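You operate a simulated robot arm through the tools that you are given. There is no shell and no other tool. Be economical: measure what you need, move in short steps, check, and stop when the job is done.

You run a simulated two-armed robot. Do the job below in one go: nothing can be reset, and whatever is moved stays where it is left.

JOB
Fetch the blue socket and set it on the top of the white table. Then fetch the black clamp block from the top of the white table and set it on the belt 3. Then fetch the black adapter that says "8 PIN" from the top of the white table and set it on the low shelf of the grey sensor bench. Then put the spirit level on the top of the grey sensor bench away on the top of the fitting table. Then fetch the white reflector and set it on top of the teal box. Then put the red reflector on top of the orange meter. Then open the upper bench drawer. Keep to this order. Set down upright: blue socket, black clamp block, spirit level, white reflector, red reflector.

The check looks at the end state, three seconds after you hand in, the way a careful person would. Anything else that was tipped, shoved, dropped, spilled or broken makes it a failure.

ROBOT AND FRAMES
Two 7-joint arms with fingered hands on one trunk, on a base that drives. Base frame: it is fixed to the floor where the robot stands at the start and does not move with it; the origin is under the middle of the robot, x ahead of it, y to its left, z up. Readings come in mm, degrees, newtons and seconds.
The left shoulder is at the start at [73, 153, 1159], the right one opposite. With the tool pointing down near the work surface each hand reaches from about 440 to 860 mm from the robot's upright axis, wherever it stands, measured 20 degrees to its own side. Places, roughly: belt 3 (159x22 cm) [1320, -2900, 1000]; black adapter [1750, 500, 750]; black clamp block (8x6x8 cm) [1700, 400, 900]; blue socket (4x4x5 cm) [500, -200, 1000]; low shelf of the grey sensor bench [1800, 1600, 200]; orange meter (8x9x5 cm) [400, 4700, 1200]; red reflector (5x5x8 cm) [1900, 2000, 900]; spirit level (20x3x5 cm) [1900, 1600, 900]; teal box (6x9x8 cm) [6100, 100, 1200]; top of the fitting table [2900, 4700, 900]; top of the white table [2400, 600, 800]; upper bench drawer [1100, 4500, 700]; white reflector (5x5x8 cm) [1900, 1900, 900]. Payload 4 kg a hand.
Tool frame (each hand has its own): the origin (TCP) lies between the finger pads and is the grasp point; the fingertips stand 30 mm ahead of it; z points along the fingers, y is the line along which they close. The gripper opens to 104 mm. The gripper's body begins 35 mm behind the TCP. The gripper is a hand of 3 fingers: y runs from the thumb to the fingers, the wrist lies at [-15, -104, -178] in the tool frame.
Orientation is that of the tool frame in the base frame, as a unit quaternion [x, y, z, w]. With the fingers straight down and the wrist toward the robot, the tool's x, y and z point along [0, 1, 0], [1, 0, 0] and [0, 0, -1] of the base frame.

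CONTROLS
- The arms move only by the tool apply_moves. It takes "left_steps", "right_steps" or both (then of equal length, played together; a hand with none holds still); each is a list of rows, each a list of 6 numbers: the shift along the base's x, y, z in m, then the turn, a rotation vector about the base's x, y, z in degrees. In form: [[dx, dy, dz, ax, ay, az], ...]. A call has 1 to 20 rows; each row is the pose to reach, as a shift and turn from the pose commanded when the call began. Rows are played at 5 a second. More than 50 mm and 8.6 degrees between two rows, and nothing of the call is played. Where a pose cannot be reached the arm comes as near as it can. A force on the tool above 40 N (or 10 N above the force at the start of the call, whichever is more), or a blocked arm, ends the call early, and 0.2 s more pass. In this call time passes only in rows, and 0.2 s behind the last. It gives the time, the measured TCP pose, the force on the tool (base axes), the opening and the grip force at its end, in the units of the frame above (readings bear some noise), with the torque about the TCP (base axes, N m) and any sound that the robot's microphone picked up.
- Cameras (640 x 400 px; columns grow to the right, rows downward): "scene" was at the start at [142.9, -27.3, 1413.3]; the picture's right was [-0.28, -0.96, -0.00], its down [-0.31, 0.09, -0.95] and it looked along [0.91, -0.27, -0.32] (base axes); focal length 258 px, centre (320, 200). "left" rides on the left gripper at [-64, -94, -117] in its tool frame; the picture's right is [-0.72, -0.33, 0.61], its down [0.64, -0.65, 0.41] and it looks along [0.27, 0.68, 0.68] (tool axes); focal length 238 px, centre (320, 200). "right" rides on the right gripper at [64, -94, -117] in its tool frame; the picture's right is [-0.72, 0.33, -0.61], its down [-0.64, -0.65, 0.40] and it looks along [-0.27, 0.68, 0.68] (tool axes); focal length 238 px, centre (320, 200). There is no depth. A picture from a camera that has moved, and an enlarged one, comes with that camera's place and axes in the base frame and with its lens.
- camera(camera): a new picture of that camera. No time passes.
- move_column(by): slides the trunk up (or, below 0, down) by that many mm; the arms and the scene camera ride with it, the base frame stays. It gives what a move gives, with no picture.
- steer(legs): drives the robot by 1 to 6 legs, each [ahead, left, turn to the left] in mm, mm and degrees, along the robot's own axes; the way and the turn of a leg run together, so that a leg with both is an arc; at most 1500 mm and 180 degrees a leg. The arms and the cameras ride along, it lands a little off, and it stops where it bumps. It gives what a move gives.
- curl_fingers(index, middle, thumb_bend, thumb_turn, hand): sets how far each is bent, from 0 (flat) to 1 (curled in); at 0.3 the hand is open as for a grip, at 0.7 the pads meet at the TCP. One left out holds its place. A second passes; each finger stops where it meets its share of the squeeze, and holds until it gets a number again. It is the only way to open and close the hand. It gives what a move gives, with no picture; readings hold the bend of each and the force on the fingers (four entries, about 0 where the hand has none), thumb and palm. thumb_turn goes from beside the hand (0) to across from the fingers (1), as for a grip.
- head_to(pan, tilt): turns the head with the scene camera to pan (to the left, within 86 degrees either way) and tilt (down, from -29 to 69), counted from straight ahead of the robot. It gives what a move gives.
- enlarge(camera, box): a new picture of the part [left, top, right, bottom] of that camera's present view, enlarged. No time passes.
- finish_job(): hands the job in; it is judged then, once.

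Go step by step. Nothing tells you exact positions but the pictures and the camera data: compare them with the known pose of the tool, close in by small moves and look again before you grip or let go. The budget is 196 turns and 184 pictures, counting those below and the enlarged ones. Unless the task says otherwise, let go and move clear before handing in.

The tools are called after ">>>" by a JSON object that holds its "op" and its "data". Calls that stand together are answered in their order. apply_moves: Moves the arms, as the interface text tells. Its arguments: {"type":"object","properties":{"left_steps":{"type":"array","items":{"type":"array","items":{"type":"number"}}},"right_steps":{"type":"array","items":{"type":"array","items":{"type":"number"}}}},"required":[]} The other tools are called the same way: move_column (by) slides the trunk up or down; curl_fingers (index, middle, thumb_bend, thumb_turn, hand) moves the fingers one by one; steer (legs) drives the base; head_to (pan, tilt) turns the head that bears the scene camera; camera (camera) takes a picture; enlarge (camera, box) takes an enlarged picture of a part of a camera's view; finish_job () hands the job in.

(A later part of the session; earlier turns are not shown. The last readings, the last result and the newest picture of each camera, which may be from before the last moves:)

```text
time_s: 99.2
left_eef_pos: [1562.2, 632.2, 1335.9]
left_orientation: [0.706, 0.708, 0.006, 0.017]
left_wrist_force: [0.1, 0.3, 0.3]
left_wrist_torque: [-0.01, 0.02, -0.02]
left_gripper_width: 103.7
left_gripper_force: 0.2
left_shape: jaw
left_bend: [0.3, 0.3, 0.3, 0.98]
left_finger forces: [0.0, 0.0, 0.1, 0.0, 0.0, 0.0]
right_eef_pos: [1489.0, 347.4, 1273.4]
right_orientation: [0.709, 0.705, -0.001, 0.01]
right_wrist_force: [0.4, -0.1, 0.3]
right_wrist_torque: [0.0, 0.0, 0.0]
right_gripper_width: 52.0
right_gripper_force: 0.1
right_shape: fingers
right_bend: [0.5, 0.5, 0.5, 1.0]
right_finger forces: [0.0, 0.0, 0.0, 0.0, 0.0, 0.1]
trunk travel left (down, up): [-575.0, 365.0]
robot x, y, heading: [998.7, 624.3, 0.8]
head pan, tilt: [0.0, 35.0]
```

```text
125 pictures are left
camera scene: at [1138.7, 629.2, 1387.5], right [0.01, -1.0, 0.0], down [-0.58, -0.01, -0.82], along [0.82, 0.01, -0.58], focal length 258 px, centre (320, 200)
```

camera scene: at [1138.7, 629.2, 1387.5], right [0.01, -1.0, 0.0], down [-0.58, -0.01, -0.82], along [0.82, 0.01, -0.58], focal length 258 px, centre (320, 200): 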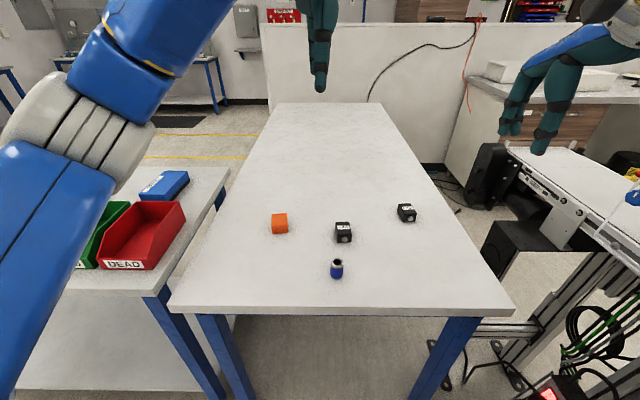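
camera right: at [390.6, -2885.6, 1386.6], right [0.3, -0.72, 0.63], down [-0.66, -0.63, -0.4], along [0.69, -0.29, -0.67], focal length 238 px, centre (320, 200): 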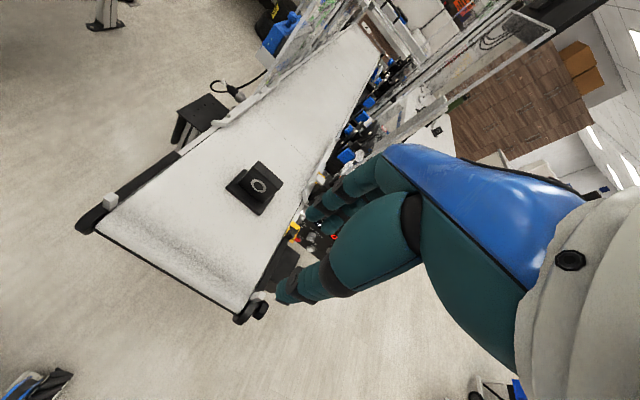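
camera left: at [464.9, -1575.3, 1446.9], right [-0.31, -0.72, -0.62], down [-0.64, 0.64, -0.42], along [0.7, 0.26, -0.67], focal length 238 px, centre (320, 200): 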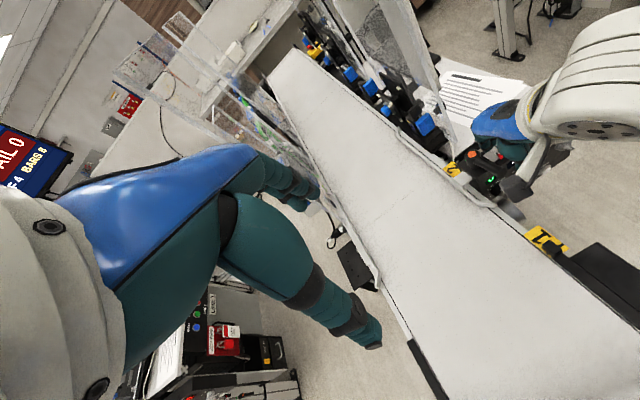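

The 8 PIN adapter is at ≈[1819, 355]. I move 80 mm nearer.

>>> {"op": "steer", "data": {"legs": [[85, 0, -0.7]]}}

>>> {"op": "enlarge", "data": {"camera": "scene", "box": [330, 180, 490, 280]}}

>>> {"op": "camera", "data": {"camera": "right"}}

```text
time_s: 100.3
left_eef_pos: [1640.1, 626.6, 1340.8]
left_orientation: [0.71, 0.703, 0.008, 0.021]
left_wrist_force: [-0.1, 0.1, 0.2]
left_wrist_torque: [0.03, -0.01, 0.01]
left_gripper_width: 103.7
left_gripper_force: 0.0
left_shape: jaw
left_bend: [0.3, 0.3, 0.3, 0.98]
left_finger forces: [0.0, 0.0, 0.1, 0.0, 0.0, 0.0]
right_eef_pos: [1563.4, 343.3, 1277.2]
right_orientation: [0.714, 0.7, 0.001, 0.014]
right_wrist_force: [-1.8, 0.4, 0.0]
right_wrist_torque: [0.02, -0.01, -0.03]
right_gripper_width: 51.9
right_gripper_force: 0.1
right_shape: fingers
right_bend: [0.5, 0.5, 0.5, 1.0]
right_finger forces: [0.0, 0.0, 0.0, 0.0, 0.1, 0.1]
trunk travel left (down, up): [-575.0, 365.0]
robot x, y, heading: [1082.1, 627.5, 0.0]
head pan, tilt: [0.0, 35.0]
```

```text
4.00 times, centred on (410, 230) of scene
camera zoom: at [1216.1, 628.3, 1388.5], right [0.0, -1.0, 0.0], down [-0.57, 0.0, -0.82], along [0.82, 0.0, -0.57], focal length 1032 px, centre (-40, 80)
```

zoom: 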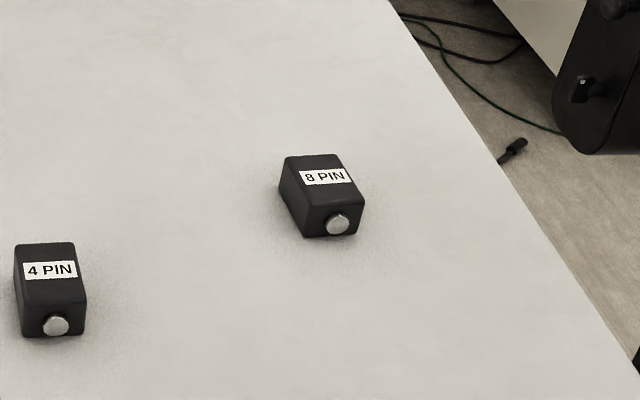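

```text
123 pictures are left
camera right: at [1469.5, 410.2, 1390.6], right [0.3, -0.71, 0.63], down [-0.66, -0.64, -0.41], along [0.69, -0.29, -0.66], focal length 238 px, centre (320, 200)
```

right: 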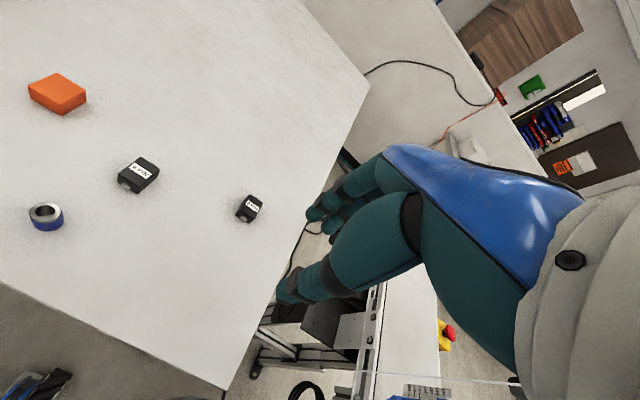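

The 8 PIN adapter is at ≈[1836, 343, 848], about 60×45×33 mm, long side along x. I bring the hand above and level it; then I will turn it 90° to grip across the 45 mm width.

>>> {"op": "apply_moves", "data": {"right_steps": [[0.04, 0, -0.02, 0.5, 0.6, 0.6], [0.075, 0, -0.05, 1.05, 1.2, 1.1], [0.11, 0, -0.08, 1.05, 1.2, 1.1], [0.145, 0, -0.11, 1.05, 1.2, 1.1], [0.175, 0, -0.14, 1.05, 1.2, 1.1], [0.21, 0, -0.17, 1.05, 1.2, 1.1], [0.24, 0, -0.2, 1.05, 1.2, 1.1], [0.255, 0, -0.235, 1.05, 1.2, 1.1], [0.26, 0, -0.27, 1.05, 1.2, 1.1]]}}

>>> {"op": "camera", "data": {"camera": "right"}}

```text
time_s: 102.3
left_eef_pos: [1647.1, 625.5, 1338.5]
left_orientation: [0.712, 0.702, 0.006, 0.021]
left_wrist_force: [0.0, -0.5, 1.0]
left_wrist_torque: [0.01, 0.01, 0.02]
left_gripper_width: 104.1
left_gripper_force: 0.1
left_shape: jaw
left_bend: [0.3, 0.3, 0.3, 0.98]
left_finger forces: [0.1, 0.0, 0.0, 0.0, 0.0, 0.0]
right_eef_pos: [1830.3, 342.6, 1005.9]
right_orientation: [0.707, 0.707, -0.002, -0.003]
right_wrist_force: [1.3, -0.6, 0.8]
right_wrist_torque: [0.03, -0.01, 0.03]
right_gripper_width: 52.1
right_gripper_force: 0.0
right_shape: fingers
right_bend: [0.5, 0.5, 0.5, 1.0]
right_finger forces: [0.0, 0.0, 0.0, 0.0, 0.0, 0.0]
trunk travel left (down, up): [-575.0, 365.0]
robot x, y, heading: [1082.0, 632.5, -0.3]
head pan, tilt: [0.0, 35.0]
```

```text
122 pictures are left
camera right: at [1737.6, 405.6, 1122.8], right [0.33, -0.72, 0.61], down [-0.65, -0.64, -0.4], along [0.68, -0.27, -0.68], focal length 238 px, centre (320, 200)
```

right: 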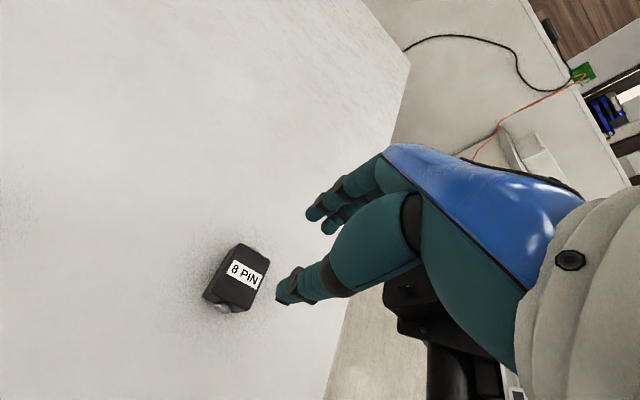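

Now the +90° turn about the vertical, in place.

>>> {"op": "apply_moves", "data": {"right_steps": [[0, 0, 0, 0, 0, 8], [0, 0, 0, 0, 0, 16], [0, 0, 0, 0, 0, 24], [0, 0, 0, 0, 0, 32], [0, 0, 0, 0, 0, 40], [0, 0, 0, 0, 0, 48], [0, 0, 0, 0, 0, 56], [0, 0, 0, 0, 0, 64], [0, 0, 0, 0, 0, 72], [0, 0, 0, 0, 0, 80], [0, 0, 0, 0, 0, 88]]}}

>>> {"op": "camera", "data": {"camera": "right"}}

>>> {"op": "camera", "data": {"camera": "scene"}}

```text
time_s: 104.7
left_eef_pos: [1646.3, 624.4, 1338.5]
left_orientation: [0.712, 0.702, 0.006, 0.021]
left_wrist_force: [-0.7, -0.1, 0.3]
left_wrist_torque: [0.02, 0.01, 0.01]
left_gripper_width: 103.7
left_gripper_force: 0.1
left_shape: jaw
left_bend: [0.3, 0.3, 0.3, 0.98]
left_finger forces: [0.0, 0.0, 0.0, 0.0, 0.0, 0.0]
right_eef_pos: [1783.8, 349.4, 987.4]
right_orientation: [0.015, 1.0, -0.001, -0.001]
right_wrist_force: [-0.6, -0.5, -0.4]
right_wrist_torque: [0.05, 0.03, 0.0]
right_gripper_width: 51.9
right_gripper_force: 0.1
right_shape: fingers
right_bend: [0.5, 0.5, 0.5, 1.0]
right_finger forces: [0.0, 0.1, 0.1, 0.0, 0.0, 0.0]
right hand out of reach, approached as far as the arm can: row 9, 10, 11
trunk travel left (down, up): [-575.0, 365.0]
robot x, y, heading: [1081.5, 626.9, 0.0]
head pan, tilt: [0.0, 35.0]
```

```text
121 pictures are left
camera right: at [1719.5, 256.3, 1104.3], right [0.73, 0.31, 0.61], down [0.62, -0.67, -0.41], along [0.29, 0.67, -0.68], focal length 238 px, centre (320, 200)
```

right: 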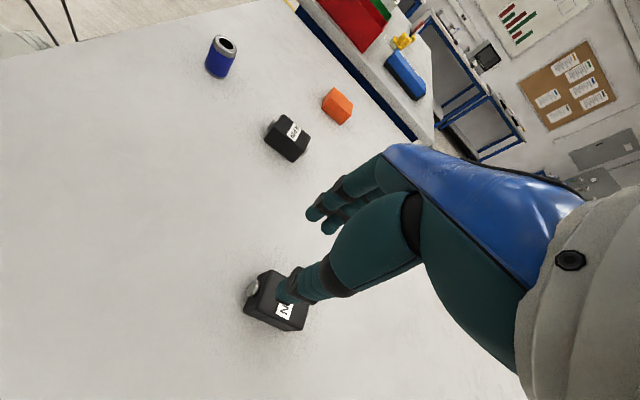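

```text
120 pictures are left
camera scene: at [1225.7, 627.6, 1387.3], right [0.0, -1.0, 0.0], down [-0.58, 0.0, -0.82], along [0.82, 0.0, -0.58], focal length 258 px, centre (320, 200)
```

scene: 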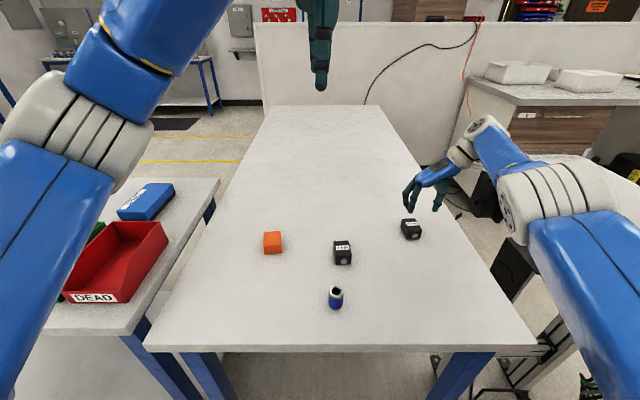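

The turn works but reach falls about 50 mm short. I drive 75 mm closer and lower the trunk 100 mm (tips stay above the adapter).

>>> {"op": "steer", "data": {"legs": [[75, 0, 0]]}}

>>> {"op": "move_column", "data": {"by": -60}}

>>> {"op": "camera", "data": {"camera": "right"}}

>>> {"op": "camera", "data": {"camera": "scene"}}

```text
time_s: 105.7
left_eef_pos: [1712.6, 627.1, 1343.7]
left_orientation: [0.713, 0.701, 0.008, 0.023]
left_wrist_force: [-1.7, 0.4, 0.6]
left_wrist_torque: [0.01, 0.0, -0.03]
left_gripper_width: 103.9
left_gripper_force: 0.0
left_shape: jaw
left_bend: [0.3, 0.3, 0.3, 0.98]
left_finger forces: [0.0, 0.0, 0.0, 0.1, 0.1, 0.0]
right_eef_pos: [1853.5, 349.7, 992.1]
right_orientation: [0.016, 1.0, -0.002, 0.001]
right_wrist_force: [0.4, 0.7, -0.6]
right_wrist_torque: [-0.01, -0.03, 0.01]
right_gripper_width: 51.8
right_gripper_force: 0.0
right_shape: fingers
right_bend: [0.5, 0.5, 0.5, 1.0]
right_finger forces: [0.0, 0.0, 0.0, 0.1, 0.0, 0.0]
trunk travel left (down, up): [-575.0, 365.0]
robot x, y, heading: [1154.0, 627.3, 0.2]
head pan, tilt: [0.0, 35.0]
```

```text
time_s: 106.7
left_eef_pos: [1717.0, 624.7, 1280.9]
left_orientation: [0.713, 0.701, 0.006, 0.025]
left_wrist_force: [1.3, -0.4, 1.3]
left_wrist_torque: [0.01, 0.01, -0.02]
left_gripper_width: 103.4
left_gripper_force: 0.1
left_shape: jaw
left_bend: [0.3, 0.3, 0.3, 0.98]
left_finger forces: [0.0, 0.0, 0.0, 0.1, 0.0, 0.0]
right_eef_pos: [1858.7, 347.6, 929.4]
right_orientation: [0.017, 1.0, -0.001, 0.0]
right_wrist_force: [-0.5, -0.2, -0.3]
right_wrist_torque: [-0.03, 0.01, 0.02]
right_gripper_width: 51.8
right_gripper_force: 0.1
right_shape: fingers
right_bend: [0.5, 0.5, 0.5, 1.0]
right_finger forces: [0.0, 0.0, 0.0, 0.0, 0.0, 0.0]
trunk travel left (down, up): [-515.0, 425.0]
robot x, y, heading: [1157.8, 626.9, -0.2]
head pan, tilt: [0.0, 35.0]
```

```text
119 pictures are left
camera right: at [1793.3, 256.7, 1046.3], right [0.73, 0.3, 0.61], down [0.62, -0.67, -0.4], along [0.29, 0.67, -0.68], focal length 238 px, centre (320, 200)
```

right: 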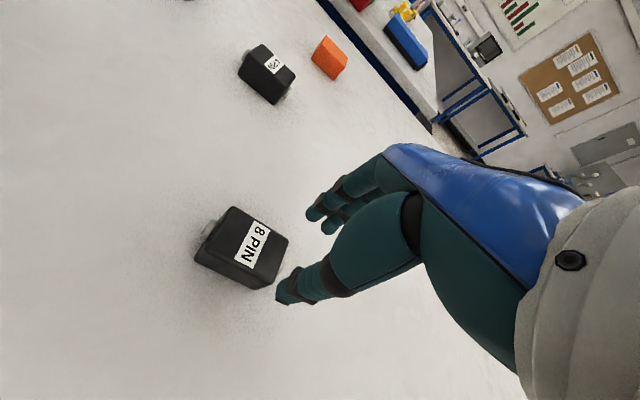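

```text
118 pictures are left
camera scene: at [1299.6, 628.5, 1327.4], right [0.0, -1.0, 0.0], down [-0.58, 0.0, -0.82], along [0.82, 0.0, -0.58], focal length 258 px, centre (320, 200)
```

scene: 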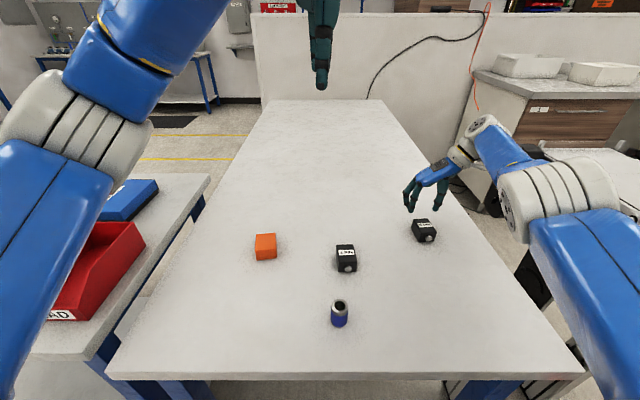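

Adapter centre ≈[1831, 345], turned about +8°. I line up over it with the hand opened to ~65 mm.

>>> {"op": "curl_fingers", "data": {"hand": "right", "index": 0.44, "middle": 0.44, "thumb_bend": 0.44}}

>>> {"op": "apply_moves", "data": {"right_steps": [[-0.015, -0.001, 0, 0, 0, 5], [-0.027, -0.002, 0, 0, 0, 9], [-0.027, -0.002, -0.02, 0, 0, 9]]}}

>>> {"op": "camera", "data": {"camera": "right"}}

>>> {"op": "enlarge", "data": {"camera": "scene", "box": [370, 170, 490, 270]}}

```text
time_s: 107.7
left_eef_pos: [1718.5, 624.7, 1280.2]
left_orientation: [0.712, 0.701, 0.007, 0.024]
left_wrist_force: [-0.1, 1.2, -0.4]
left_wrist_torque: [0.0, 0.02, -0.01]
left_gripper_width: 103.9
left_gripper_force: 0.0
left_shape: jaw
left_bend: [0.3, 0.3, 0.3, 0.98]
left_finger forces: [0.1, 0.1, 0.0, 0.1, 0.0, 0.0]
right_eef_pos: [1859.3, 349.1, 928.9]
right_orientation: [0.017, 1.0, -0.002, 0.0]
right_wrist_force: [-0.1, 0.5, 0.2]
right_wrist_torque: [0.01, -0.03, -0.04]
right_gripper_width: 67.0
right_gripper_force: 0.1
right_shape: fingers
right_bend: [0.44, 0.44, 0.44, 0.99]
right_finger forces: [0.0, 0.0, 0.0, 0.0, 0.0, 0.1]
trunk travel left (down, up): [-515.0, 425.0]
robot x, y, heading: [1154.7, 628.6, -0.0]
head pan, tilt: [0.0, 35.0]
```

```text
time_s: 108.5
left_eef_pos: [1719.3, 625.0, 1280.2]
left_orientation: [0.713, 0.701, 0.006, 0.024]
left_wrist_force: [-0.1, 0.7, 0.6]
left_wrist_torque: [0.0, 0.01, 0.0]
left_gripper_width: 103.6
left_gripper_force: 0.0
left_shape: jaw
left_bend: [0.3, 0.3, 0.3, 0.98]
left_finger forces: [0.0, 0.0, 0.0, 0.0, 0.0, 0.0]
right_eef_pos: [1842.4, 343.3, 908.2]
right_orientation: [-0.063, 0.998, -0.001, -0.001]
right_wrist_force: [0.2, -0.1, 0.9]
right_wrist_torque: [-0.02, 0.01, 0.03]
right_gripper_width: 66.9
right_gripper_force: 0.0
right_shape: fingers
right_bend: [0.44, 0.44, 0.44, 0.99]
right_finger forces: [0.0, 0.0, 0.0, 0.1, 0.1, 0.0]
right hand out of reach, approached as far as the arm can: row 1, 2, 3
trunk travel left (down, up): [-515.0, 425.0]
robot x, y, heading: [1154.8, 629.4, -0.1]
head pan, tilt: [0.0, 35.0]
```

```text
117 pictures are left
camera right: at [1792.1, 242.3, 1025.1], right [0.67, 0.41, 0.61], down [0.72, -0.57, -0.41], along [0.18, 0.71, -0.68], focal length 238 px, centre (320, 200)
```

right: 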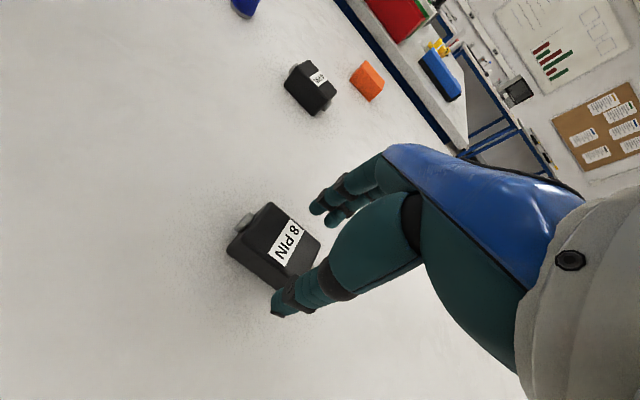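

```text
4.00 times, centred on (430, 220) of scene
camera zoom: at [1300.4, 628.2, 1327.3], right [0.0, -1.0, 0.0], down [-0.58, 0.0, -0.82], along [0.82, 0.0, -0.58], focal length 1032 px, centre (-120, 120)
```

zoom: 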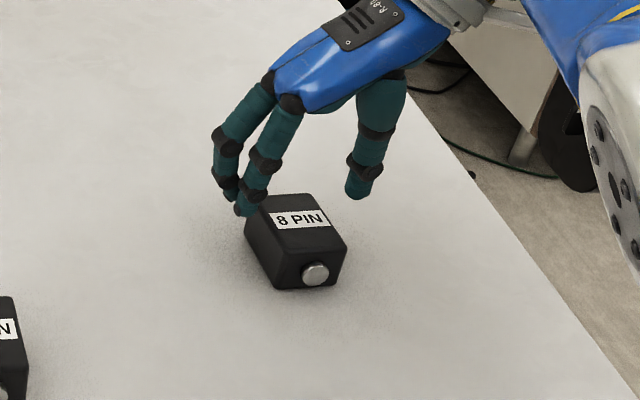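

The arm is at a joint limit here, so I use the base for the 12 mm back-shift and will use the trunk to descend.

>>> {"op": "steer", "data": {"legs": [[-12, 2, 0]]}}

>>> {"op": "camera", "data": {"camera": "right"}}

>>> {"op": "enlarge", "data": {"camera": "scene", "box": [370, 170, 490, 270]}}

```text
time_s: 109.3
left_eef_pos: [1711.5, 626.4, 1277.6]
left_orientation: [0.713, 0.701, 0.005, 0.022]
left_wrist_force: [0.7, -0.2, -0.2]
left_wrist_torque: [-0.02, 0.0, -0.01]
left_gripper_width: 103.8
left_gripper_force: 0.1
left_shape: jaw
left_bend: [0.3, 0.3, 0.3, 0.98]
left_finger forces: [0.0, 0.0, 0.1, 0.0, 0.0, 0.0]
right_eef_pos: [1832.4, 345.6, 905.0]
right_orientation: [-0.063, 0.998, 0.0, -0.003]
right_wrist_force: [0.5, -0.9, 0.2]
right_wrist_torque: [0.05, 0.01, 0.02]
right_gripper_width: 67.1
right_gripper_force: 0.1
right_shape: fingers
right_bend: [0.44, 0.44, 0.44, 0.99]
right_finger forces: [0.0, 0.0, 0.1, 0.0, 0.1, 0.0]
trunk travel left (down, up): [-515.0, 425.0]
robot x, y, heading: [1145.7, 627.0, -0.3]
head pan, tilt: [0.0, 35.0]
```

```text
115 pictures are left
camera right: at [1782.4, 244.6, 1022.9], right [0.68, 0.41, 0.61], down [0.71, -0.57, -0.41], along [0.18, 0.71, -0.68], focal length 238 px, centre (320, 200)
```

right: 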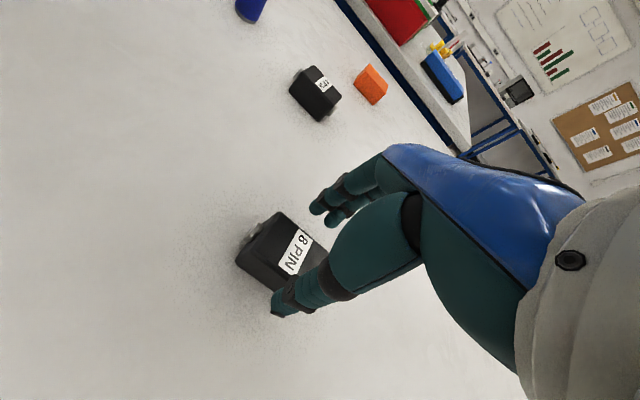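

```text
4.00 times, centred on (430, 220) of scene
camera zoom: at [1291.5, 630.2, 1326.7], right [0.0, -1.0, 0.0], down [-0.58, 0.0, -0.82], along [0.82, 0.0, -0.58], focal length 1032 px, centre (-120, 120)
```

zoom: 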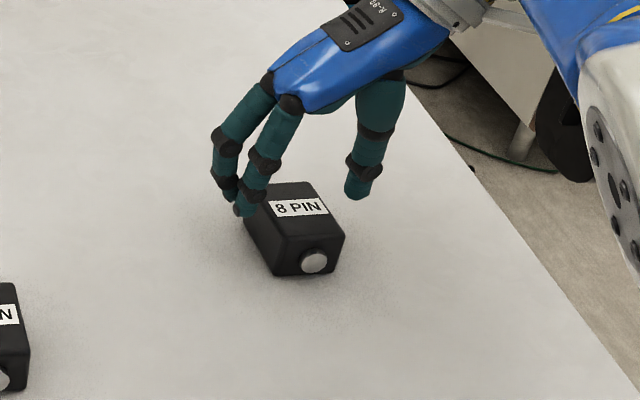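

Aligned. Lowering the trunk by 26 mm.

>>> {"op": "move_column", "data": {"by": -26}}

>>> {"op": "enlarge", "data": {"camera": "scene", "box": [370, 170, 490, 270]}}

>>> {"op": "camera", "data": {"camera": "right"}}

```text
time_s: 110.0
left_eef_pos: [1704.7, 626.0, 1254.8]
left_orientation: [0.714, 0.699, 0.007, 0.027]
left_wrist_force: [-0.5, 0.6, -0.2]
left_wrist_torque: [0.01, -0.03, 0.01]
left_gripper_width: 103.9
left_gripper_force: 0.1
left_shape: jaw
left_bend: [0.3, 0.3, 0.3, 0.98]
left_finger forces: [0.1, 0.0, 0.0, 0.1, 0.0, 0.0]
right_eef_pos: [1829.5, 345.6, 883.8]
right_orientation: [-0.063, 0.998, -0.001, 0.0]
right_wrist_force: [-1.0, -0.3, 0.2]
right_wrist_torque: [0.02, 0.0, 0.0]
right_gripper_width: 67.0
right_gripper_force: 0.0
right_shape: fingers
right_bend: [0.44, 0.44, 0.44, 0.99]
right_finger forces: [0.0, 0.0, 0.0, 0.0, 0.1, 0.0]
trunk travel left (down, up): [-489.0, 451.0]
robot x, y, heading: [1144.6, 631.8, 0.1]
head pan, tilt: [0.0, 35.0]
```

```text
4.00 times, centred on (430, 220) of scene
camera zoom: at [1287.9, 630.3, 1301.2], right [0.0, -1.0, 0.0], down [-0.58, 0.0, -0.82], along [0.82, 0.0, -0.58], focal length 1032 px, centre (-120, 120)
```

zoom: 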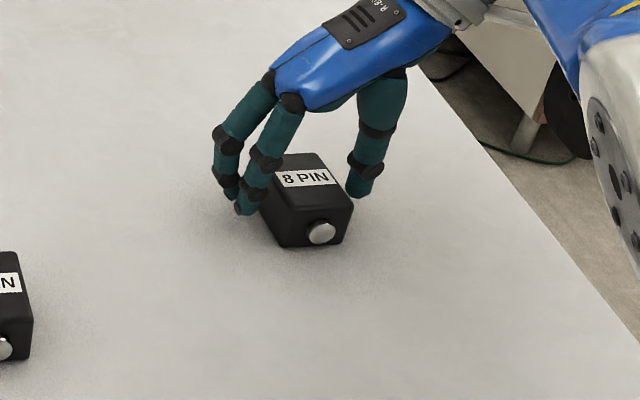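

```text
112 pictures are left
camera right: at [1779.3, 244.2, 1000.5], right [0.67, 0.41, 0.61], down [0.72, -0.57, -0.4], along [0.18, 0.71, -0.68], focal length 238 px, centre (320, 200)
```

right: 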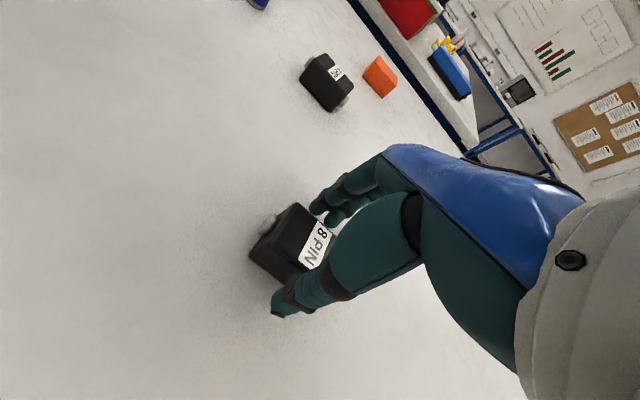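

Straddling well. Down 7 mm more, then close.

>>> {"op": "move_column", "data": {"by": -7}}

>>> {"op": "curl_fingers", "data": {"hand": "right", "index": 0.7, "middle": 0.7, "thumb_bend": 0.7}}

>>> {"op": "enlarge", "data": {"camera": "scene", "box": [370, 170, 490, 270]}}

```text
time_s: 110.6
left_eef_pos: [1705.6, 626.0, 1249.2]
left_orientation: [0.714, 0.7, 0.006, 0.026]
left_wrist_force: [0.8, 0.0, -0.2]
left_wrist_torque: [-0.01, 0.01, -0.03]
left_gripper_width: 103.5
left_gripper_force: 0.1
left_shape: jaw
left_bend: [0.3, 0.3, 0.3, 0.98]
left_finger forces: [0.1, 0.0, 0.0, 0.0, 0.0, 0.0]
right_eef_pos: [1828.0, 345.4, 876.2]
right_orientation: [-0.063, 0.998, -0.001, -0.001]
right_wrist_force: [-0.2, -0.3, -0.1]
right_wrist_torque: [0.03, -0.02, 0.04]
right_gripper_width: 66.9
right_gripper_force: 0.0
right_shape: fingers
right_bend: [0.44, 0.44, 0.44, 0.99]
right_finger forces: [0.1, 0.1, 0.1, 0.1, 0.1, 0.1]
trunk travel left (down, up): [-482.0, 458.0]
robot x, y, heading: [1147.9, 630.6, 0.1]
head pan, tilt: [0.0, 35.0]
```

```text
time_s: 111.6
left_eef_pos: [1702.9, 626.2, 1248.7]
left_orientation: [0.714, 0.699, 0.007, 0.027]
left_wrist_force: [-0.8, 0.0, -0.1]
left_wrist_torque: [-0.01, 0.01, 0.0]
left_gripper_width: 103.8
left_gripper_force: 0.0
left_shape: jaw
left_bend: [0.3, 0.3, 0.3, 0.98]
left_finger forces: [0.0, 0.0, 0.0, 0.0, 0.0, 0.1]
right_eef_pos: [1828.3, 347.0, 878.0]
right_orientation: [-0.063, 0.998, -0.002, 0.001]
right_wrist_force: [0.0, 0.5, 2.7]
right_wrist_torque: [0.07, -0.04, -0.02]
right_gripper_width: 39.4
right_gripper_force: 17.7
right_shape: fingers
right_bend: [0.59, 0.61, 0.55, 1.0]
right_finger forces: [8.4, 9.2, 0.0, 0.0, 17.6, 0.0]
trunk travel left (down, up): [-482.0, 458.0]
robot x, y, heading: [1144.6, 629.8, -0.1]
head pan, tilt: [0.0, 35.0]
```

```text
4.00 times, centred on (430, 220) of scene
camera zoom: at [1286.7, 630.8, 1294.4], right [0.0, -1.0, 0.0], down [-0.58, 0.0, -0.82], along [0.82, 0.0, -0.58], focal length 1032 px, centre (-120, 120)
```

zoom: 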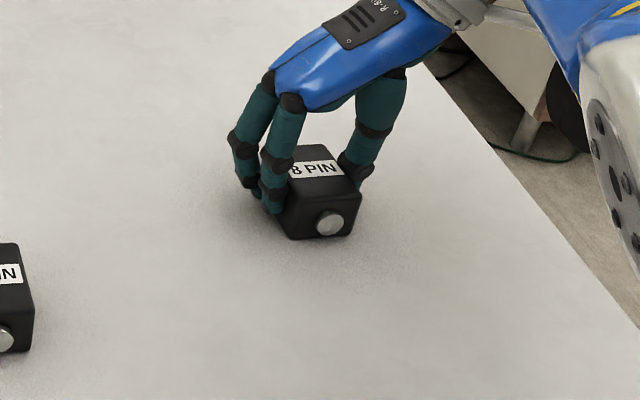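

Gripped. Lift with the trunk.

>>> {"op": "move_column", "data": {"by": 200}}

>>> {"op": "camera", "data": {"camera": "scene"}}

>>> {"op": "camera", "data": {"camera": "left"}}

```text
time_s: 113.7
left_eef_pos: [1704.8, 626.2, 1447.9]
left_orientation: [0.714, 0.7, 0.007, 0.027]
left_wrist_force: [-0.1, 0.3, 0.5]
left_wrist_torque: [-0.01, -0.01, 0.03]
left_gripper_width: 103.7
left_gripper_force: 0.1
left_shape: jaw
left_bend: [0.3, 0.3, 0.3, 0.98]
left_finger forces: [0.1, 0.0, 0.0, 0.0, 0.0, 0.0]
right_eef_pos: [1829.2, 345.9, 1076.2]
right_orientation: [-0.063, 0.998, -0.001, -0.001]
right_wrist_force: [0.0, -1.4, -0.9]
right_wrist_torque: [-0.04, 0.02, 0.02]
right_gripper_width: 39.2
right_gripper_force: 17.2
right_shape: fingers
right_bend: [0.59, 0.61, 0.55, 1.0]
right_finger forces: [8.4, 8.6, 0.0, 0.0, 17.3, 0.0]
trunk travel left (down, up): [-682.0, 258.0]
robot x, y, heading: [1143.4, 630.1, -0.2]
head pan, tilt: [0.0, 35.0]
```

```text
110 pictures are left
camera scene: at [1288.3, 630.2, 1494.3], right [0.0, -1.0, 0.0], down [-0.58, 0.0, -0.82], along [0.82, 0.0, -0.58], focal length 258 px, centre (320, 200)
```

scene: 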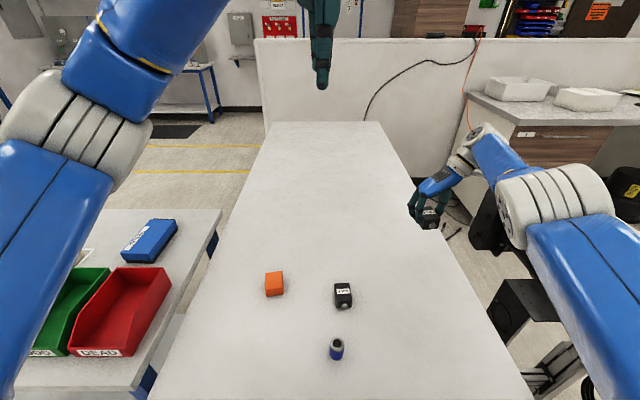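

```text
109 pictures are left
camera left: at [1602.9, 566.7, 1561.5], right [-0.31, -0.73, -0.61], down [-0.62, 0.64, -0.45], along [0.72, 0.24, -0.65], focal length 238 px, centre (320, 200)
```

left: 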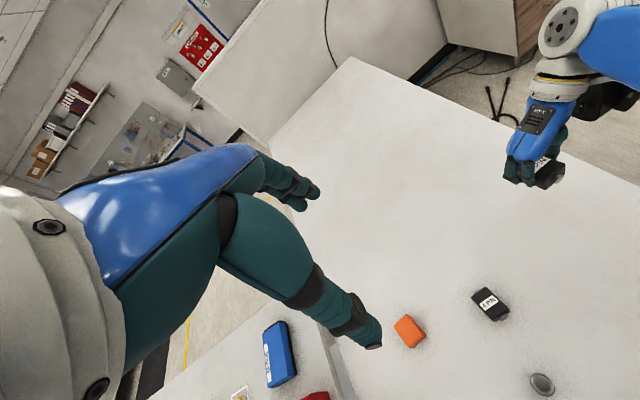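

The adapter is held. I back away from the table, then turn the hand back to its default direction.

>>> {"op": "steer", "data": {"legs": [[-600, 0, 0]]}}

>>> {"op": "apply_moves", "data": {"right_steps": [[-0.02, 0, 0.01, 0, 0, -8], [-0.04, 0, 0.02, 0, 0, -16], [-0.06, 0, 0.03, 0, 0, -24], [-0.08, 0, 0.04, 0, 0, -32], [-0.1, 0, 0.05, 0, 0, -40], [-0.12, 0, 0.06, 0, 0, -48], [-0.14, 0, 0.07, 0, 0, -56], [-0.16, 0, 0.08, 0, 0, -64], [-0.18, 0, 0.08, 0, 0, -72], [-0.2, 0, 0.08, 0, 0, -80], [-0.2, 0, 0.08, 0, 0, -88], [-0.2, 0, 0.08, 0, 0, -96]]}}

>>> {"op": "head_to", "data": {"pan": 40, "tilt": 30}}

>>> {"op": "camera", "data": {"camera": "scene"}}

```text
time_s: 117.1
left_eef_pos: [1111.5, 626.0, 1447.8]
left_orientation: [0.713, 0.701, 0.006, 0.027]
left_wrist_force: [-0.1, 1.5, 0.7]
left_wrist_torque: [-0.03, 0.05, -0.01]
left_gripper_width: 103.7
left_gripper_force: 0.0
left_shape: jaw
left_bend: [0.3, 0.3, 0.3, 0.98]
left_finger forces: [0.0, 0.1, 0.0, 0.0, 0.1, 0.1]
right_eef_pos: [1235.7, 346.3, 1075.7]
right_orientation: [-0.064, 0.998, -0.001, -0.002]
right_wrist_force: [0.5, -0.2, -0.4]
right_wrist_torque: [0.02, 0.02, 0.0]
right_gripper_width: 39.7
right_gripper_force: 17.1
right_shape: fingers
right_bend: [0.59, 0.61, 0.55, 1.0]
right_finger forces: [8.3, 8.7, 0.0, 0.1, 17.2, 0.0]
trunk travel left (down, up): [-682.0, 258.0]
robot x, y, heading: [549.9, 630.4, 0.3]
head pan, tilt: [0.0, 35.0]
```

```text
time_s: 119.7
left_eef_pos: [1106.6, 625.6, 1450.2]
left_orientation: [0.714, 0.699, 0.007, 0.031]
left_wrist_force: [0.2, -0.5, -0.4]
left_wrist_torque: [0.01, -0.02, -0.02]
left_gripper_width: 103.9
left_gripper_force: 0.0
left_shape: jaw
left_bend: [0.3, 0.3, 0.3, 0.98]
left_finger forces: [0.1, 0.1, 0.1, 0.0, 0.0, 0.0]
right_eef_pos: [1355.0, 249.9, 1208.9]
right_orientation: [0.699, 0.715, -0.003, -0.003]
right_wrist_force: [-1.0, -0.3, -1.1]
right_wrist_torque: [-0.03, 0.03, 0.01]
right_gripper_width: 39.5
right_gripper_force: 17.6
right_shape: fingers
right_bend: [0.59, 0.61, 0.55, 1.0]
right_finger forces: [8.4, 8.7, 0.0, 0.0, 17.1, 0.0]
right hand out of reach, approached as far as the arm can: row 1, 2, 3, 4, 5, 6, 7, 8, 9, 10, 11, 12
trunk travel left (down, up): [-682.0, 258.0]
robot x, y, heading: [544.7, 626.7, 0.4]
head pan, tilt: [0.0, 35.0]
```

```text
time_s: 120.8
left_eef_pos: [1103.9, 624.2, 1451.1]
left_orientation: [0.714, 0.7, 0.007, 0.031]
left_wrist_force: [-1.0, 0.0, -0.1]
left_wrist_torque: [-0.02, 0.01, -0.03]
left_gripper_width: 103.9
left_gripper_force: 0.0
left_shape: jaw
left_bend: [0.3, 0.3, 0.3, 0.98]
left_finger forces: [0.0, 0.0, 0.1, 0.0, 0.1, 0.0]
right_eef_pos: [1354.7, 248.9, 1208.2]
right_orientation: [0.698, 0.716, -0.002, -0.003]
right_wrist_force: [-0.6, 0.8, -0.4]
right_wrist_torque: [0.0, 0.0, 0.01]
right_gripper_width: 39.4
right_gripper_force: 17.2
right_shape: fingers
right_bend: [0.59, 0.61, 0.55, 1.0]
right_finger forces: [8.4, 8.8, 0.0, 0.1, 17.3, 0.0]
trunk travel left (down, up): [-682.0, 258.0]
robot x, y, heading: [545.9, 628.4, 0.1]
head pan, tilt: [40.0, 30.0]
```

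```text
108 pictures are left
camera scene: at [672.4, 687.1, 1502.2], right [0.65, -0.76, 0.0], down [-0.38, -0.32, -0.86], along [0.66, 0.56, -0.5], focal length 258 px, centre (320, 200)
```

scene: 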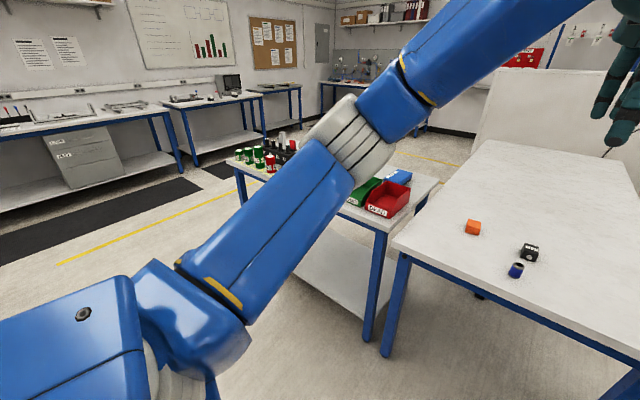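

The hand is now back to default yaw but stretched out. I pull it in towards the robot.

>>> {"op": "apply_moves", "data": {"right_steps": [[-0.035, 0.02, 0, 0, 0, 0], [-0.07, 0.04, 0, 0, 0, 0], [-0.105, 0.06, 0, 0, 0, 0], [-0.14, 0.08, 0, 0, 0, 0], [-0.175, 0.1, 0, 0, 0, 0], [-0.21, 0.12, 0, 0, 0, 0], [-0.24, 0.14, 0, 0, 0, 0]]}}

>>> {"op": "camera", "data": {"camera": "right"}}

```text
time_s: 122.4
left_eef_pos: [1104.2, 628.1, 1451.1]
left_orientation: [0.714, 0.7, 0.007, 0.032]
left_wrist_force: [0.3, 0.9, -0.8]
left_wrist_torque: [0.02, 0.02, 0.0]
left_gripper_width: 103.9
left_gripper_force: 0.1
left_shape: jaw
left_bend: [0.3, 0.3, 0.3, 0.98]
left_finger forces: [0.0, 0.1, 0.1, 0.1, 0.0, 0.0]
right_eef_pos: [1359.6, 347.2, 1275.4]
right_orientation: [0.699, 0.715, -0.003, -0.001]
right_wrist_force: [0.0, 0.9, 0.4]
right_wrist_torque: [0.02, -0.02, 0.03]
right_gripper_width: 39.3
right_gripper_force: 17.8
right_shape: fingers
right_bend: [0.59, 0.61, 0.55, 1.0]
right_finger forces: [8.5, 8.7, 0.0, 0.0, 17.3, 0.0]
right hand out of reach, approached as far as the arm can: row 1, 2, 3, 4, 5, 6, 7
trunk travel left (down, up): [-682.0, 258.0]
robot x, y, heading: [547.7, 628.5, 0.1]
head pan, tilt: [40.0, 30.0]
```

```text
107 pictures are left
camera right: at [1266.4, 409.5, 1392.2], right [0.35, -0.71, 0.61], down [-0.64, -0.66, -0.4], along [0.69, -0.25, -0.68], focal length 238 px, centre (320, 200)
```

right: 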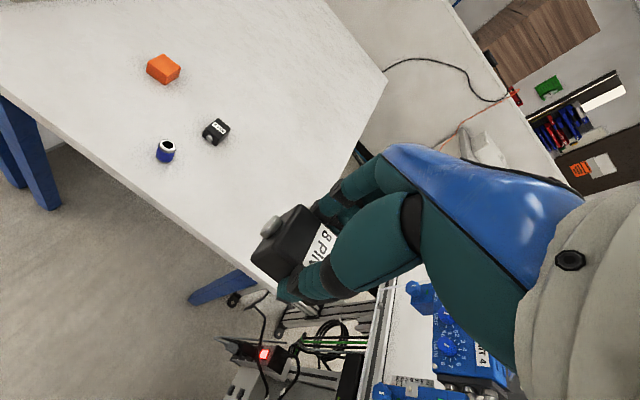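

The arm seems caught at a joint limit. I look at its posture.

>>> {"op": "head_to", "data": {"pan": -25, "tilt": 20}}

>>> {"op": "camera", "data": {"camera": "scene"}}

```text
time_s: 123.7
left_eef_pos: [1104.8, 625.0, 1450.4]
left_orientation: [0.714, 0.7, 0.007, 0.031]
left_wrist_force: [0.1, -0.7, -0.1]
left_wrist_torque: [0.01, -0.01, 0.05]
left_gripper_width: 103.7
left_gripper_force: 0.0
left_shape: jaw
left_bend: [0.3, 0.3, 0.3, 0.98]
left_finger forces: [0.1, 0.0, 0.0, 0.1, 0.0, 0.1]
right_eef_pos: [1359.5, 344.8, 1274.2]
right_orientation: [0.699, 0.715, -0.002, -0.003]
right_wrist_force: [-0.3, 1.0, -0.7]
right_wrist_torque: [0.01, 0.01, 0.04]
right_gripper_width: 39.4
right_gripper_force: 16.8
right_shape: fingers
right_bend: [0.59, 0.61, 0.55, 1.0]
right_finger forces: [8.3, 8.8, 0.1, 0.1, 17.3, 0.0]
trunk travel left (down, up): [-682.0, 258.0]
robot x, y, heading: [549.7, 629.6, 0.4]
head pan, tilt: [-25.0, 20.0]
```

```text
106 pictures are left
camera scene: at [688.1, 590.3, 1518.1], right [-0.42, -0.91, 0.0], down [-0.31, 0.14, -0.94], along [0.85, -0.39, -0.35], focal length 258 px, centre (320, 200)
```

scene: 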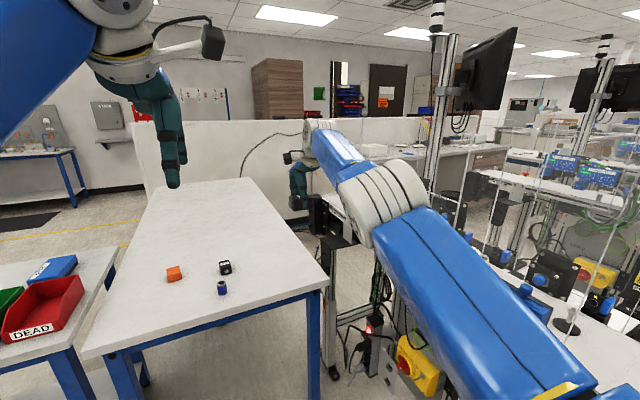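

A zero move will tell me whether the commanded pose is still the unreachable one.

>>> {"op": "apply_moves", "data": {"right_steps": [[0, 0, 0, 0, 0, 0]]}}

```text
time_s: 124.1
left_eef_pos: [1104.6, 625.4, 1450.9]
left_orientation: [0.714, 0.699, 0.006, 0.031]
left_wrist_force: [-0.3, 0.6, -0.1]
left_wrist_torque: [0.0, 0.01, -0.01]
left_gripper_width: 103.9
left_gripper_force: 0.0
left_shape: jaw
left_bend: [0.3, 0.3, 0.3, 0.98]
left_finger forces: [0.0, 0.0, 0.0, 0.0, 0.1, 0.0]
right_eef_pos: [1360.0, 344.1, 1274.7]
right_orientation: [0.698, 0.716, -0.003, -0.003]
right_wrist_force: [0.5, -0.2, -1.4]
right_wrist_torque: [0.0, 0.01, 0.01]
right_gripper_width: 39.6
right_gripper_force: 17.3
right_shape: fingers
right_bend: [0.59, 0.61, 0.55, 1.0]
right_finger forces: [8.4, 8.7, 0.0, 0.0, 17.3, 0.0]
trunk travel left (down, up): [-682.0, 258.0]
robot x, y, heading: [545.9, 630.7, 0.3]
head pan, tilt: [-25.0, 20.0]
```

Commanded equals measured, so some joint is at its limit. I try lowering and turning the hand inward a bit while pulling back.

>>> {"op": "apply_moves", "data": {"right_steps": [[0, 0, -0.03, 0, 0, 8], [0, 0, -0.06, 0, 0, 16], [0, 0, -0.09, 0, 0, 24], [-0.02, 0, -0.12, 0, 0, 32], [-0.05, 0, -0.15, 0, 0, 40], [-0.08, 0, -0.17, 0, 0, 45], [-0.12, 0, -0.17, 0, 0, 45], [-0.16, 0, -0.17, 0, 0, 45]]}}

>>> {"op": "camera", "data": {"camera": "scene"}}

```text
time_s: 125.9
left_eef_pos: [1103.2, 624.8, 1451.7]
left_orientation: [0.714, 0.699, 0.008, 0.032]
left_wrist_force: [-0.3, 1.0, 0.9]
left_wrist_torque: [-0.02, -0.02, 0.0]
left_gripper_width: 103.9
left_gripper_force: 0.1
left_shape: jaw
left_bend: [0.3, 0.3, 0.3, 0.98]
left_finger forces: [0.1, 0.1, 0.0, 0.0, 0.0, 0.0]
right_eef_pos: [1194.7, 344.6, 1108.1]
right_orientation: [0.37, 0.929, -0.002, 0.0]
right_wrist_force: [-0.3, -0.1, -0.6]
right_wrist_torque: [0.01, -0.01, -0.02]
right_gripper_width: 39.0
right_gripper_force: 17.1
right_shape: fingers
right_bend: [0.59, 0.62, 0.55, 1.0]
right_finger forces: [8.3, 8.5, 0.1, 0.0, 16.9, 0.0]
trunk travel left (down, up): [-682.0, 258.0]
robot x, y, heading: [552.8, 626.0, 0.2]
head pan, tilt: [-25.0, 20.0]
```

```text
105 pictures are left
camera scene: at [685.3, 588.7, 1518.4], right [-0.42, -0.91, 0.0], down [-0.31, 0.14, -0.94], along [0.85, -0.39, -0.34], focal length 258 px, centre (320, 200)
```

scene: 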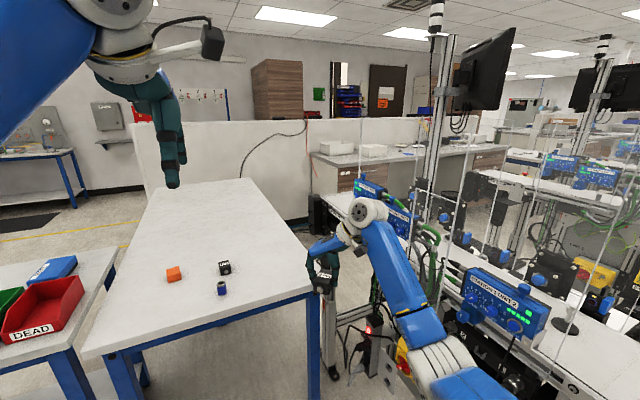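

That freed it. Now I turn it back while pulling in more.

>>> {"op": "apply_moves", "data": {"right_steps": [[-0.03, 0.01, 0, 0, 0, 0], [-0.06, 0.02, 0, 0, 0, -8], [-0.08, 0.03, 0, 0, 0, -16], [-0.1, 0.04, 0, 0, 0, -24], [-0.1, 0.04, 0, 0, 0, -32], [-0.1, 0.04, 0, 0, 0, -40], [-0.1, 0.04, 0, 0, 0, -44]]}}

>>> {"op": "camera", "data": {"camera": "scene"}}

```text
time_s: 127.5
left_eef_pos: [1105.0, 625.1, 1451.4]
left_orientation: [0.713, 0.7, 0.009, 0.03]
left_wrist_force: [0.0, -0.4, 0.4]
left_wrist_torque: [0.02, 0.01, -0.01]
left_gripper_width: 103.9
left_gripper_force: 0.1
left_shape: jaw
left_bend: [0.3, 0.3, 0.3, 0.98]
left_finger forces: [0.0, 0.1, 0.0, 0.1, 0.1, 0.1]
right_eef_pos: [1098.1, 386.1, 1107.9]
right_orientation: [0.693, 0.721, -0.002, -0.002]
right_wrist_force: [0.1, -0.6, -1.1]
right_wrist_torque: [-0.05, 0.0, -0.04]
right_gripper_width: 39.3
right_gripper_force: 16.9
right_shape: fingers
right_bend: [0.59, 0.62, 0.55, 1.0]
right_finger forces: [8.3, 8.5, 0.0, 0.0, 16.9, 0.1]
trunk travel left (down, up): [-682.0, 258.0]
robot x, y, heading: [549.9, 629.1, 0.5]
head pan, tilt: [-25.0, 20.0]
```

```text
104 pictures are left
camera scene: at [687.3, 590.1, 1518.2], right [-0.42, -0.91, 0.0], down [-0.31, 0.14, -0.94], along [0.85, -0.39, -0.34], focal length 258 px, centre (320, 200)
```

scene: 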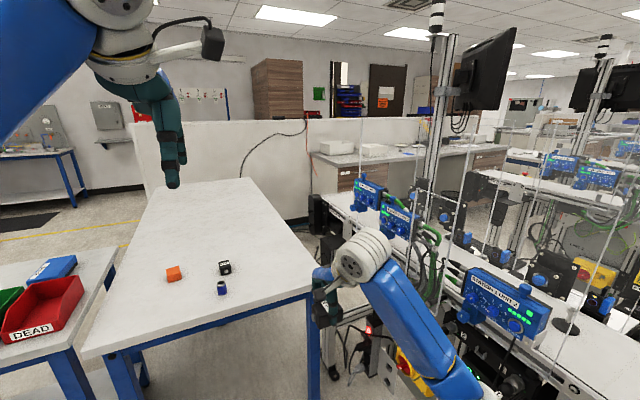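

The arm is back in its normal posture. I drive left to face the grey sensor bench.

>>> {"op": "steer", "data": {"legs": [[0, 1150, 0]]}}

>>> {"op": "head_to", "data": {"pan": -5, "tilt": 35}}

>>> {"op": "camera", "data": {"camera": "scene"}}

```text
time_s: 133.5
left_eef_pos: [1107.4, 1788.5, 1450.3]
left_orientation: [0.719, 0.695, 0.008, 0.029]
left_wrist_force: [0.2, -0.6, -0.8]
left_wrist_torque: [0.03, 0.01, 0.01]
left_gripper_width: 103.9
left_gripper_force: 0.1
left_shape: jaw
left_bend: [0.3, 0.3, 0.3, 0.98]
left_finger forces: [0.0, 0.1, 0.0, 0.1, 0.0, 0.1]
right_eef_pos: [1099.2, 1548.2, 1106.5]
right_orientation: [0.697, 0.717, -0.001, -0.001]
right_wrist_force: [0.5, -0.1, -1.5]
right_wrist_torque: [0.01, 0.01, 0.03]
right_gripper_width: 39.3
right_gripper_force: 16.9
right_shape: fingers
right_bend: [0.59, 0.62, 0.55, 1.0]
right_finger forces: [8.3, 8.6, 0.0, 0.0, 16.8, 0.0]
trunk travel left (down, up): [-682.0, 258.0]
robot x, y, heading: [553.7, 1801.7, -0.6]
head pan, tilt: [-25.0, 20.0]
```

```text
time_s: 134.3
left_eef_pos: [1105.5, 1788.9, 1451.4]
left_orientation: [0.719, 0.694, 0.008, 0.033]
left_wrist_force: [-0.1, 0.7, -0.1]
left_wrist_torque: [-0.01, -0.02, 0.02]
left_gripper_width: 104.0
left_gripper_force: 0.0
left_shape: jaw
left_bend: [0.3, 0.3, 0.3, 0.98]
left_finger forces: [0.1, 0.0, 0.0, 0.0, 0.1, 0.0]
right_eef_pos: [1095.5, 1550.6, 1108.7]
right_orientation: [0.697, 0.717, -0.001, -0.001]
right_wrist_force: [-0.6, -0.2, -0.8]
right_wrist_torque: [0.01, 0.03, 0.0]
right_gripper_width: 39.0
right_gripper_force: 17.3
right_shape: fingers
right_bend: [0.59, 0.62, 0.55, 1.0]
right_finger forces: [8.3, 8.4, 0.0, 0.1, 17.0, 0.0]
trunk travel left (down, up): [-682.0, 258.0]
robot x, y, heading: [552.2, 1799.0, -0.4]
head pan, tilt: [-5.0, 35.0]
```

```text
103 pictures are left
camera scene: at [693.5, 1791.9, 1494.4], right [-0.1, -1.0, 0.0], down [-0.57, 0.06, -0.82], along [0.81, -0.08, -0.58], focal length 258 px, centre (320, 200)
```

scene: 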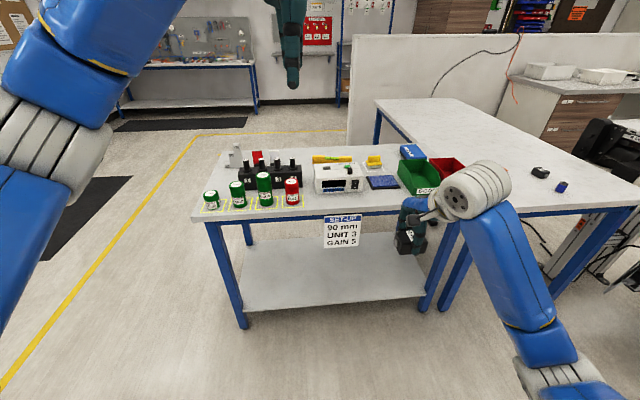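

The low shelf's front edge is at x≈1518 (y 1109–2105), z≈200, and it is empty. I tuck the left hand so that it stays clear of the bench front, then move on.

>>> {"op": "apply_moves", "data": {"left_steps": [[-0.02, 0.03, 0, 0.5, 1, 0.5], [-0.045, 0.06, 0, 1, 2, 1], [-0.07, 0.09, 0, 1.5, 3, 1.5], [-0.095, 0.12, 0, 2, 3.3, 2], [-0.105, 0.15, 0, 2, 3.3, 2]]}}

>>> {"op": "steer", "data": {"legs": [[340, 0, 0.4]]}}

>>> {"op": "camera", "data": {"camera": "scene"}}

```text
time_s: 135.5
left_eef_pos: [999.8, 1940.7, 1451.8]
left_orientation: [0.706, 0.708, 0.0, -0.001]
left_wrist_force: [-0.1, 0.4, -0.1]
left_wrist_torque: [-0.07, -0.01, 0.0]
left_gripper_width: 103.9
left_gripper_force: 0.1
left_shape: jaw
left_bend: [0.3, 0.3, 0.3, 0.98]
left_finger forces: [0.1, 0.1, 0.0, 0.1, 0.1, 0.0]
right_eef_pos: [1095.4, 1553.4, 1108.4]
right_orientation: [0.698, 0.716, -0.002, 0.0]
right_wrist_force: [-0.3, 0.6, -0.4]
right_wrist_torque: [0.0, -0.01, -0.03]
right_gripper_width: 39.3
right_gripper_force: 16.8
right_shape: fingers
right_bend: [0.59, 0.62, 0.55, 1.0]
right_finger forces: [8.3, 8.5, 0.0, 0.0, 17.0, 0.0]
trunk travel left (down, up): [-682.0, 258.0]
robot x, y, heading: [551.7, 1804.5, -0.3]
head pan, tilt: [-5.0, 35.0]
```

```text
time_s: 137.7
left_eef_pos: [1333.3, 1935.2, 1454.0]
left_orientation: [0.705, 0.709, 0.001, -0.001]
left_wrist_force: [0.2, -0.1, -0.8]
left_wrist_torque: [-0.02, -0.01, 0.0]
left_gripper_width: 103.6
left_gripper_force: 0.1
left_shape: jaw
left_bend: [0.3, 0.3, 0.3, 0.98]
left_finger forces: [0.0, 0.0, 0.0, 0.1, 0.0, 0.0]
right_eef_pos: [1428.7, 1549.5, 1109.6]
right_orientation: [0.697, 0.717, -0.001, 0.001]
right_wrist_force: [-0.7, 1.2, 0.3]
right_wrist_torque: [-0.01, -0.02, 0.0]
right_gripper_width: 39.1
right_gripper_force: 16.7
right_shape: fingers
right_bend: [0.59, 0.62, 0.55, 1.0]
right_finger forces: [8.2, 8.5, 0.1, 0.1, 17.0, 0.0]
trunk travel left (down, up): [-682.0, 258.0]
robot x, y, heading: [887.6, 1798.7, -0.4]
head pan, tilt: [-5.0, 35.0]
```

```text
102 pictures are left
camera scene: at [1024.9, 1790.4, 1494.9], right [-0.1, -1.0, 0.0], down [-0.57, 0.06, -0.82], along [0.82, -0.08, -0.57], focal length 258 px, centre (320, 200)
```

scene: 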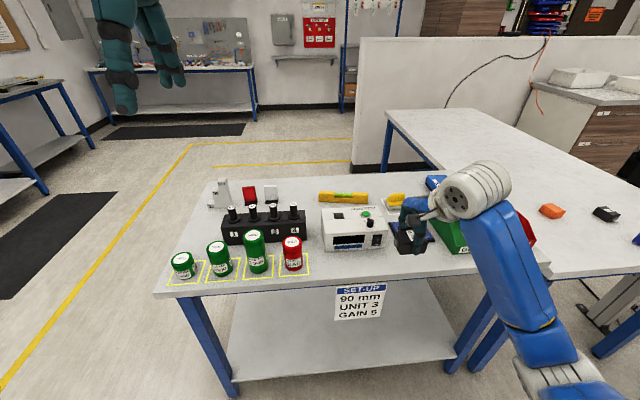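

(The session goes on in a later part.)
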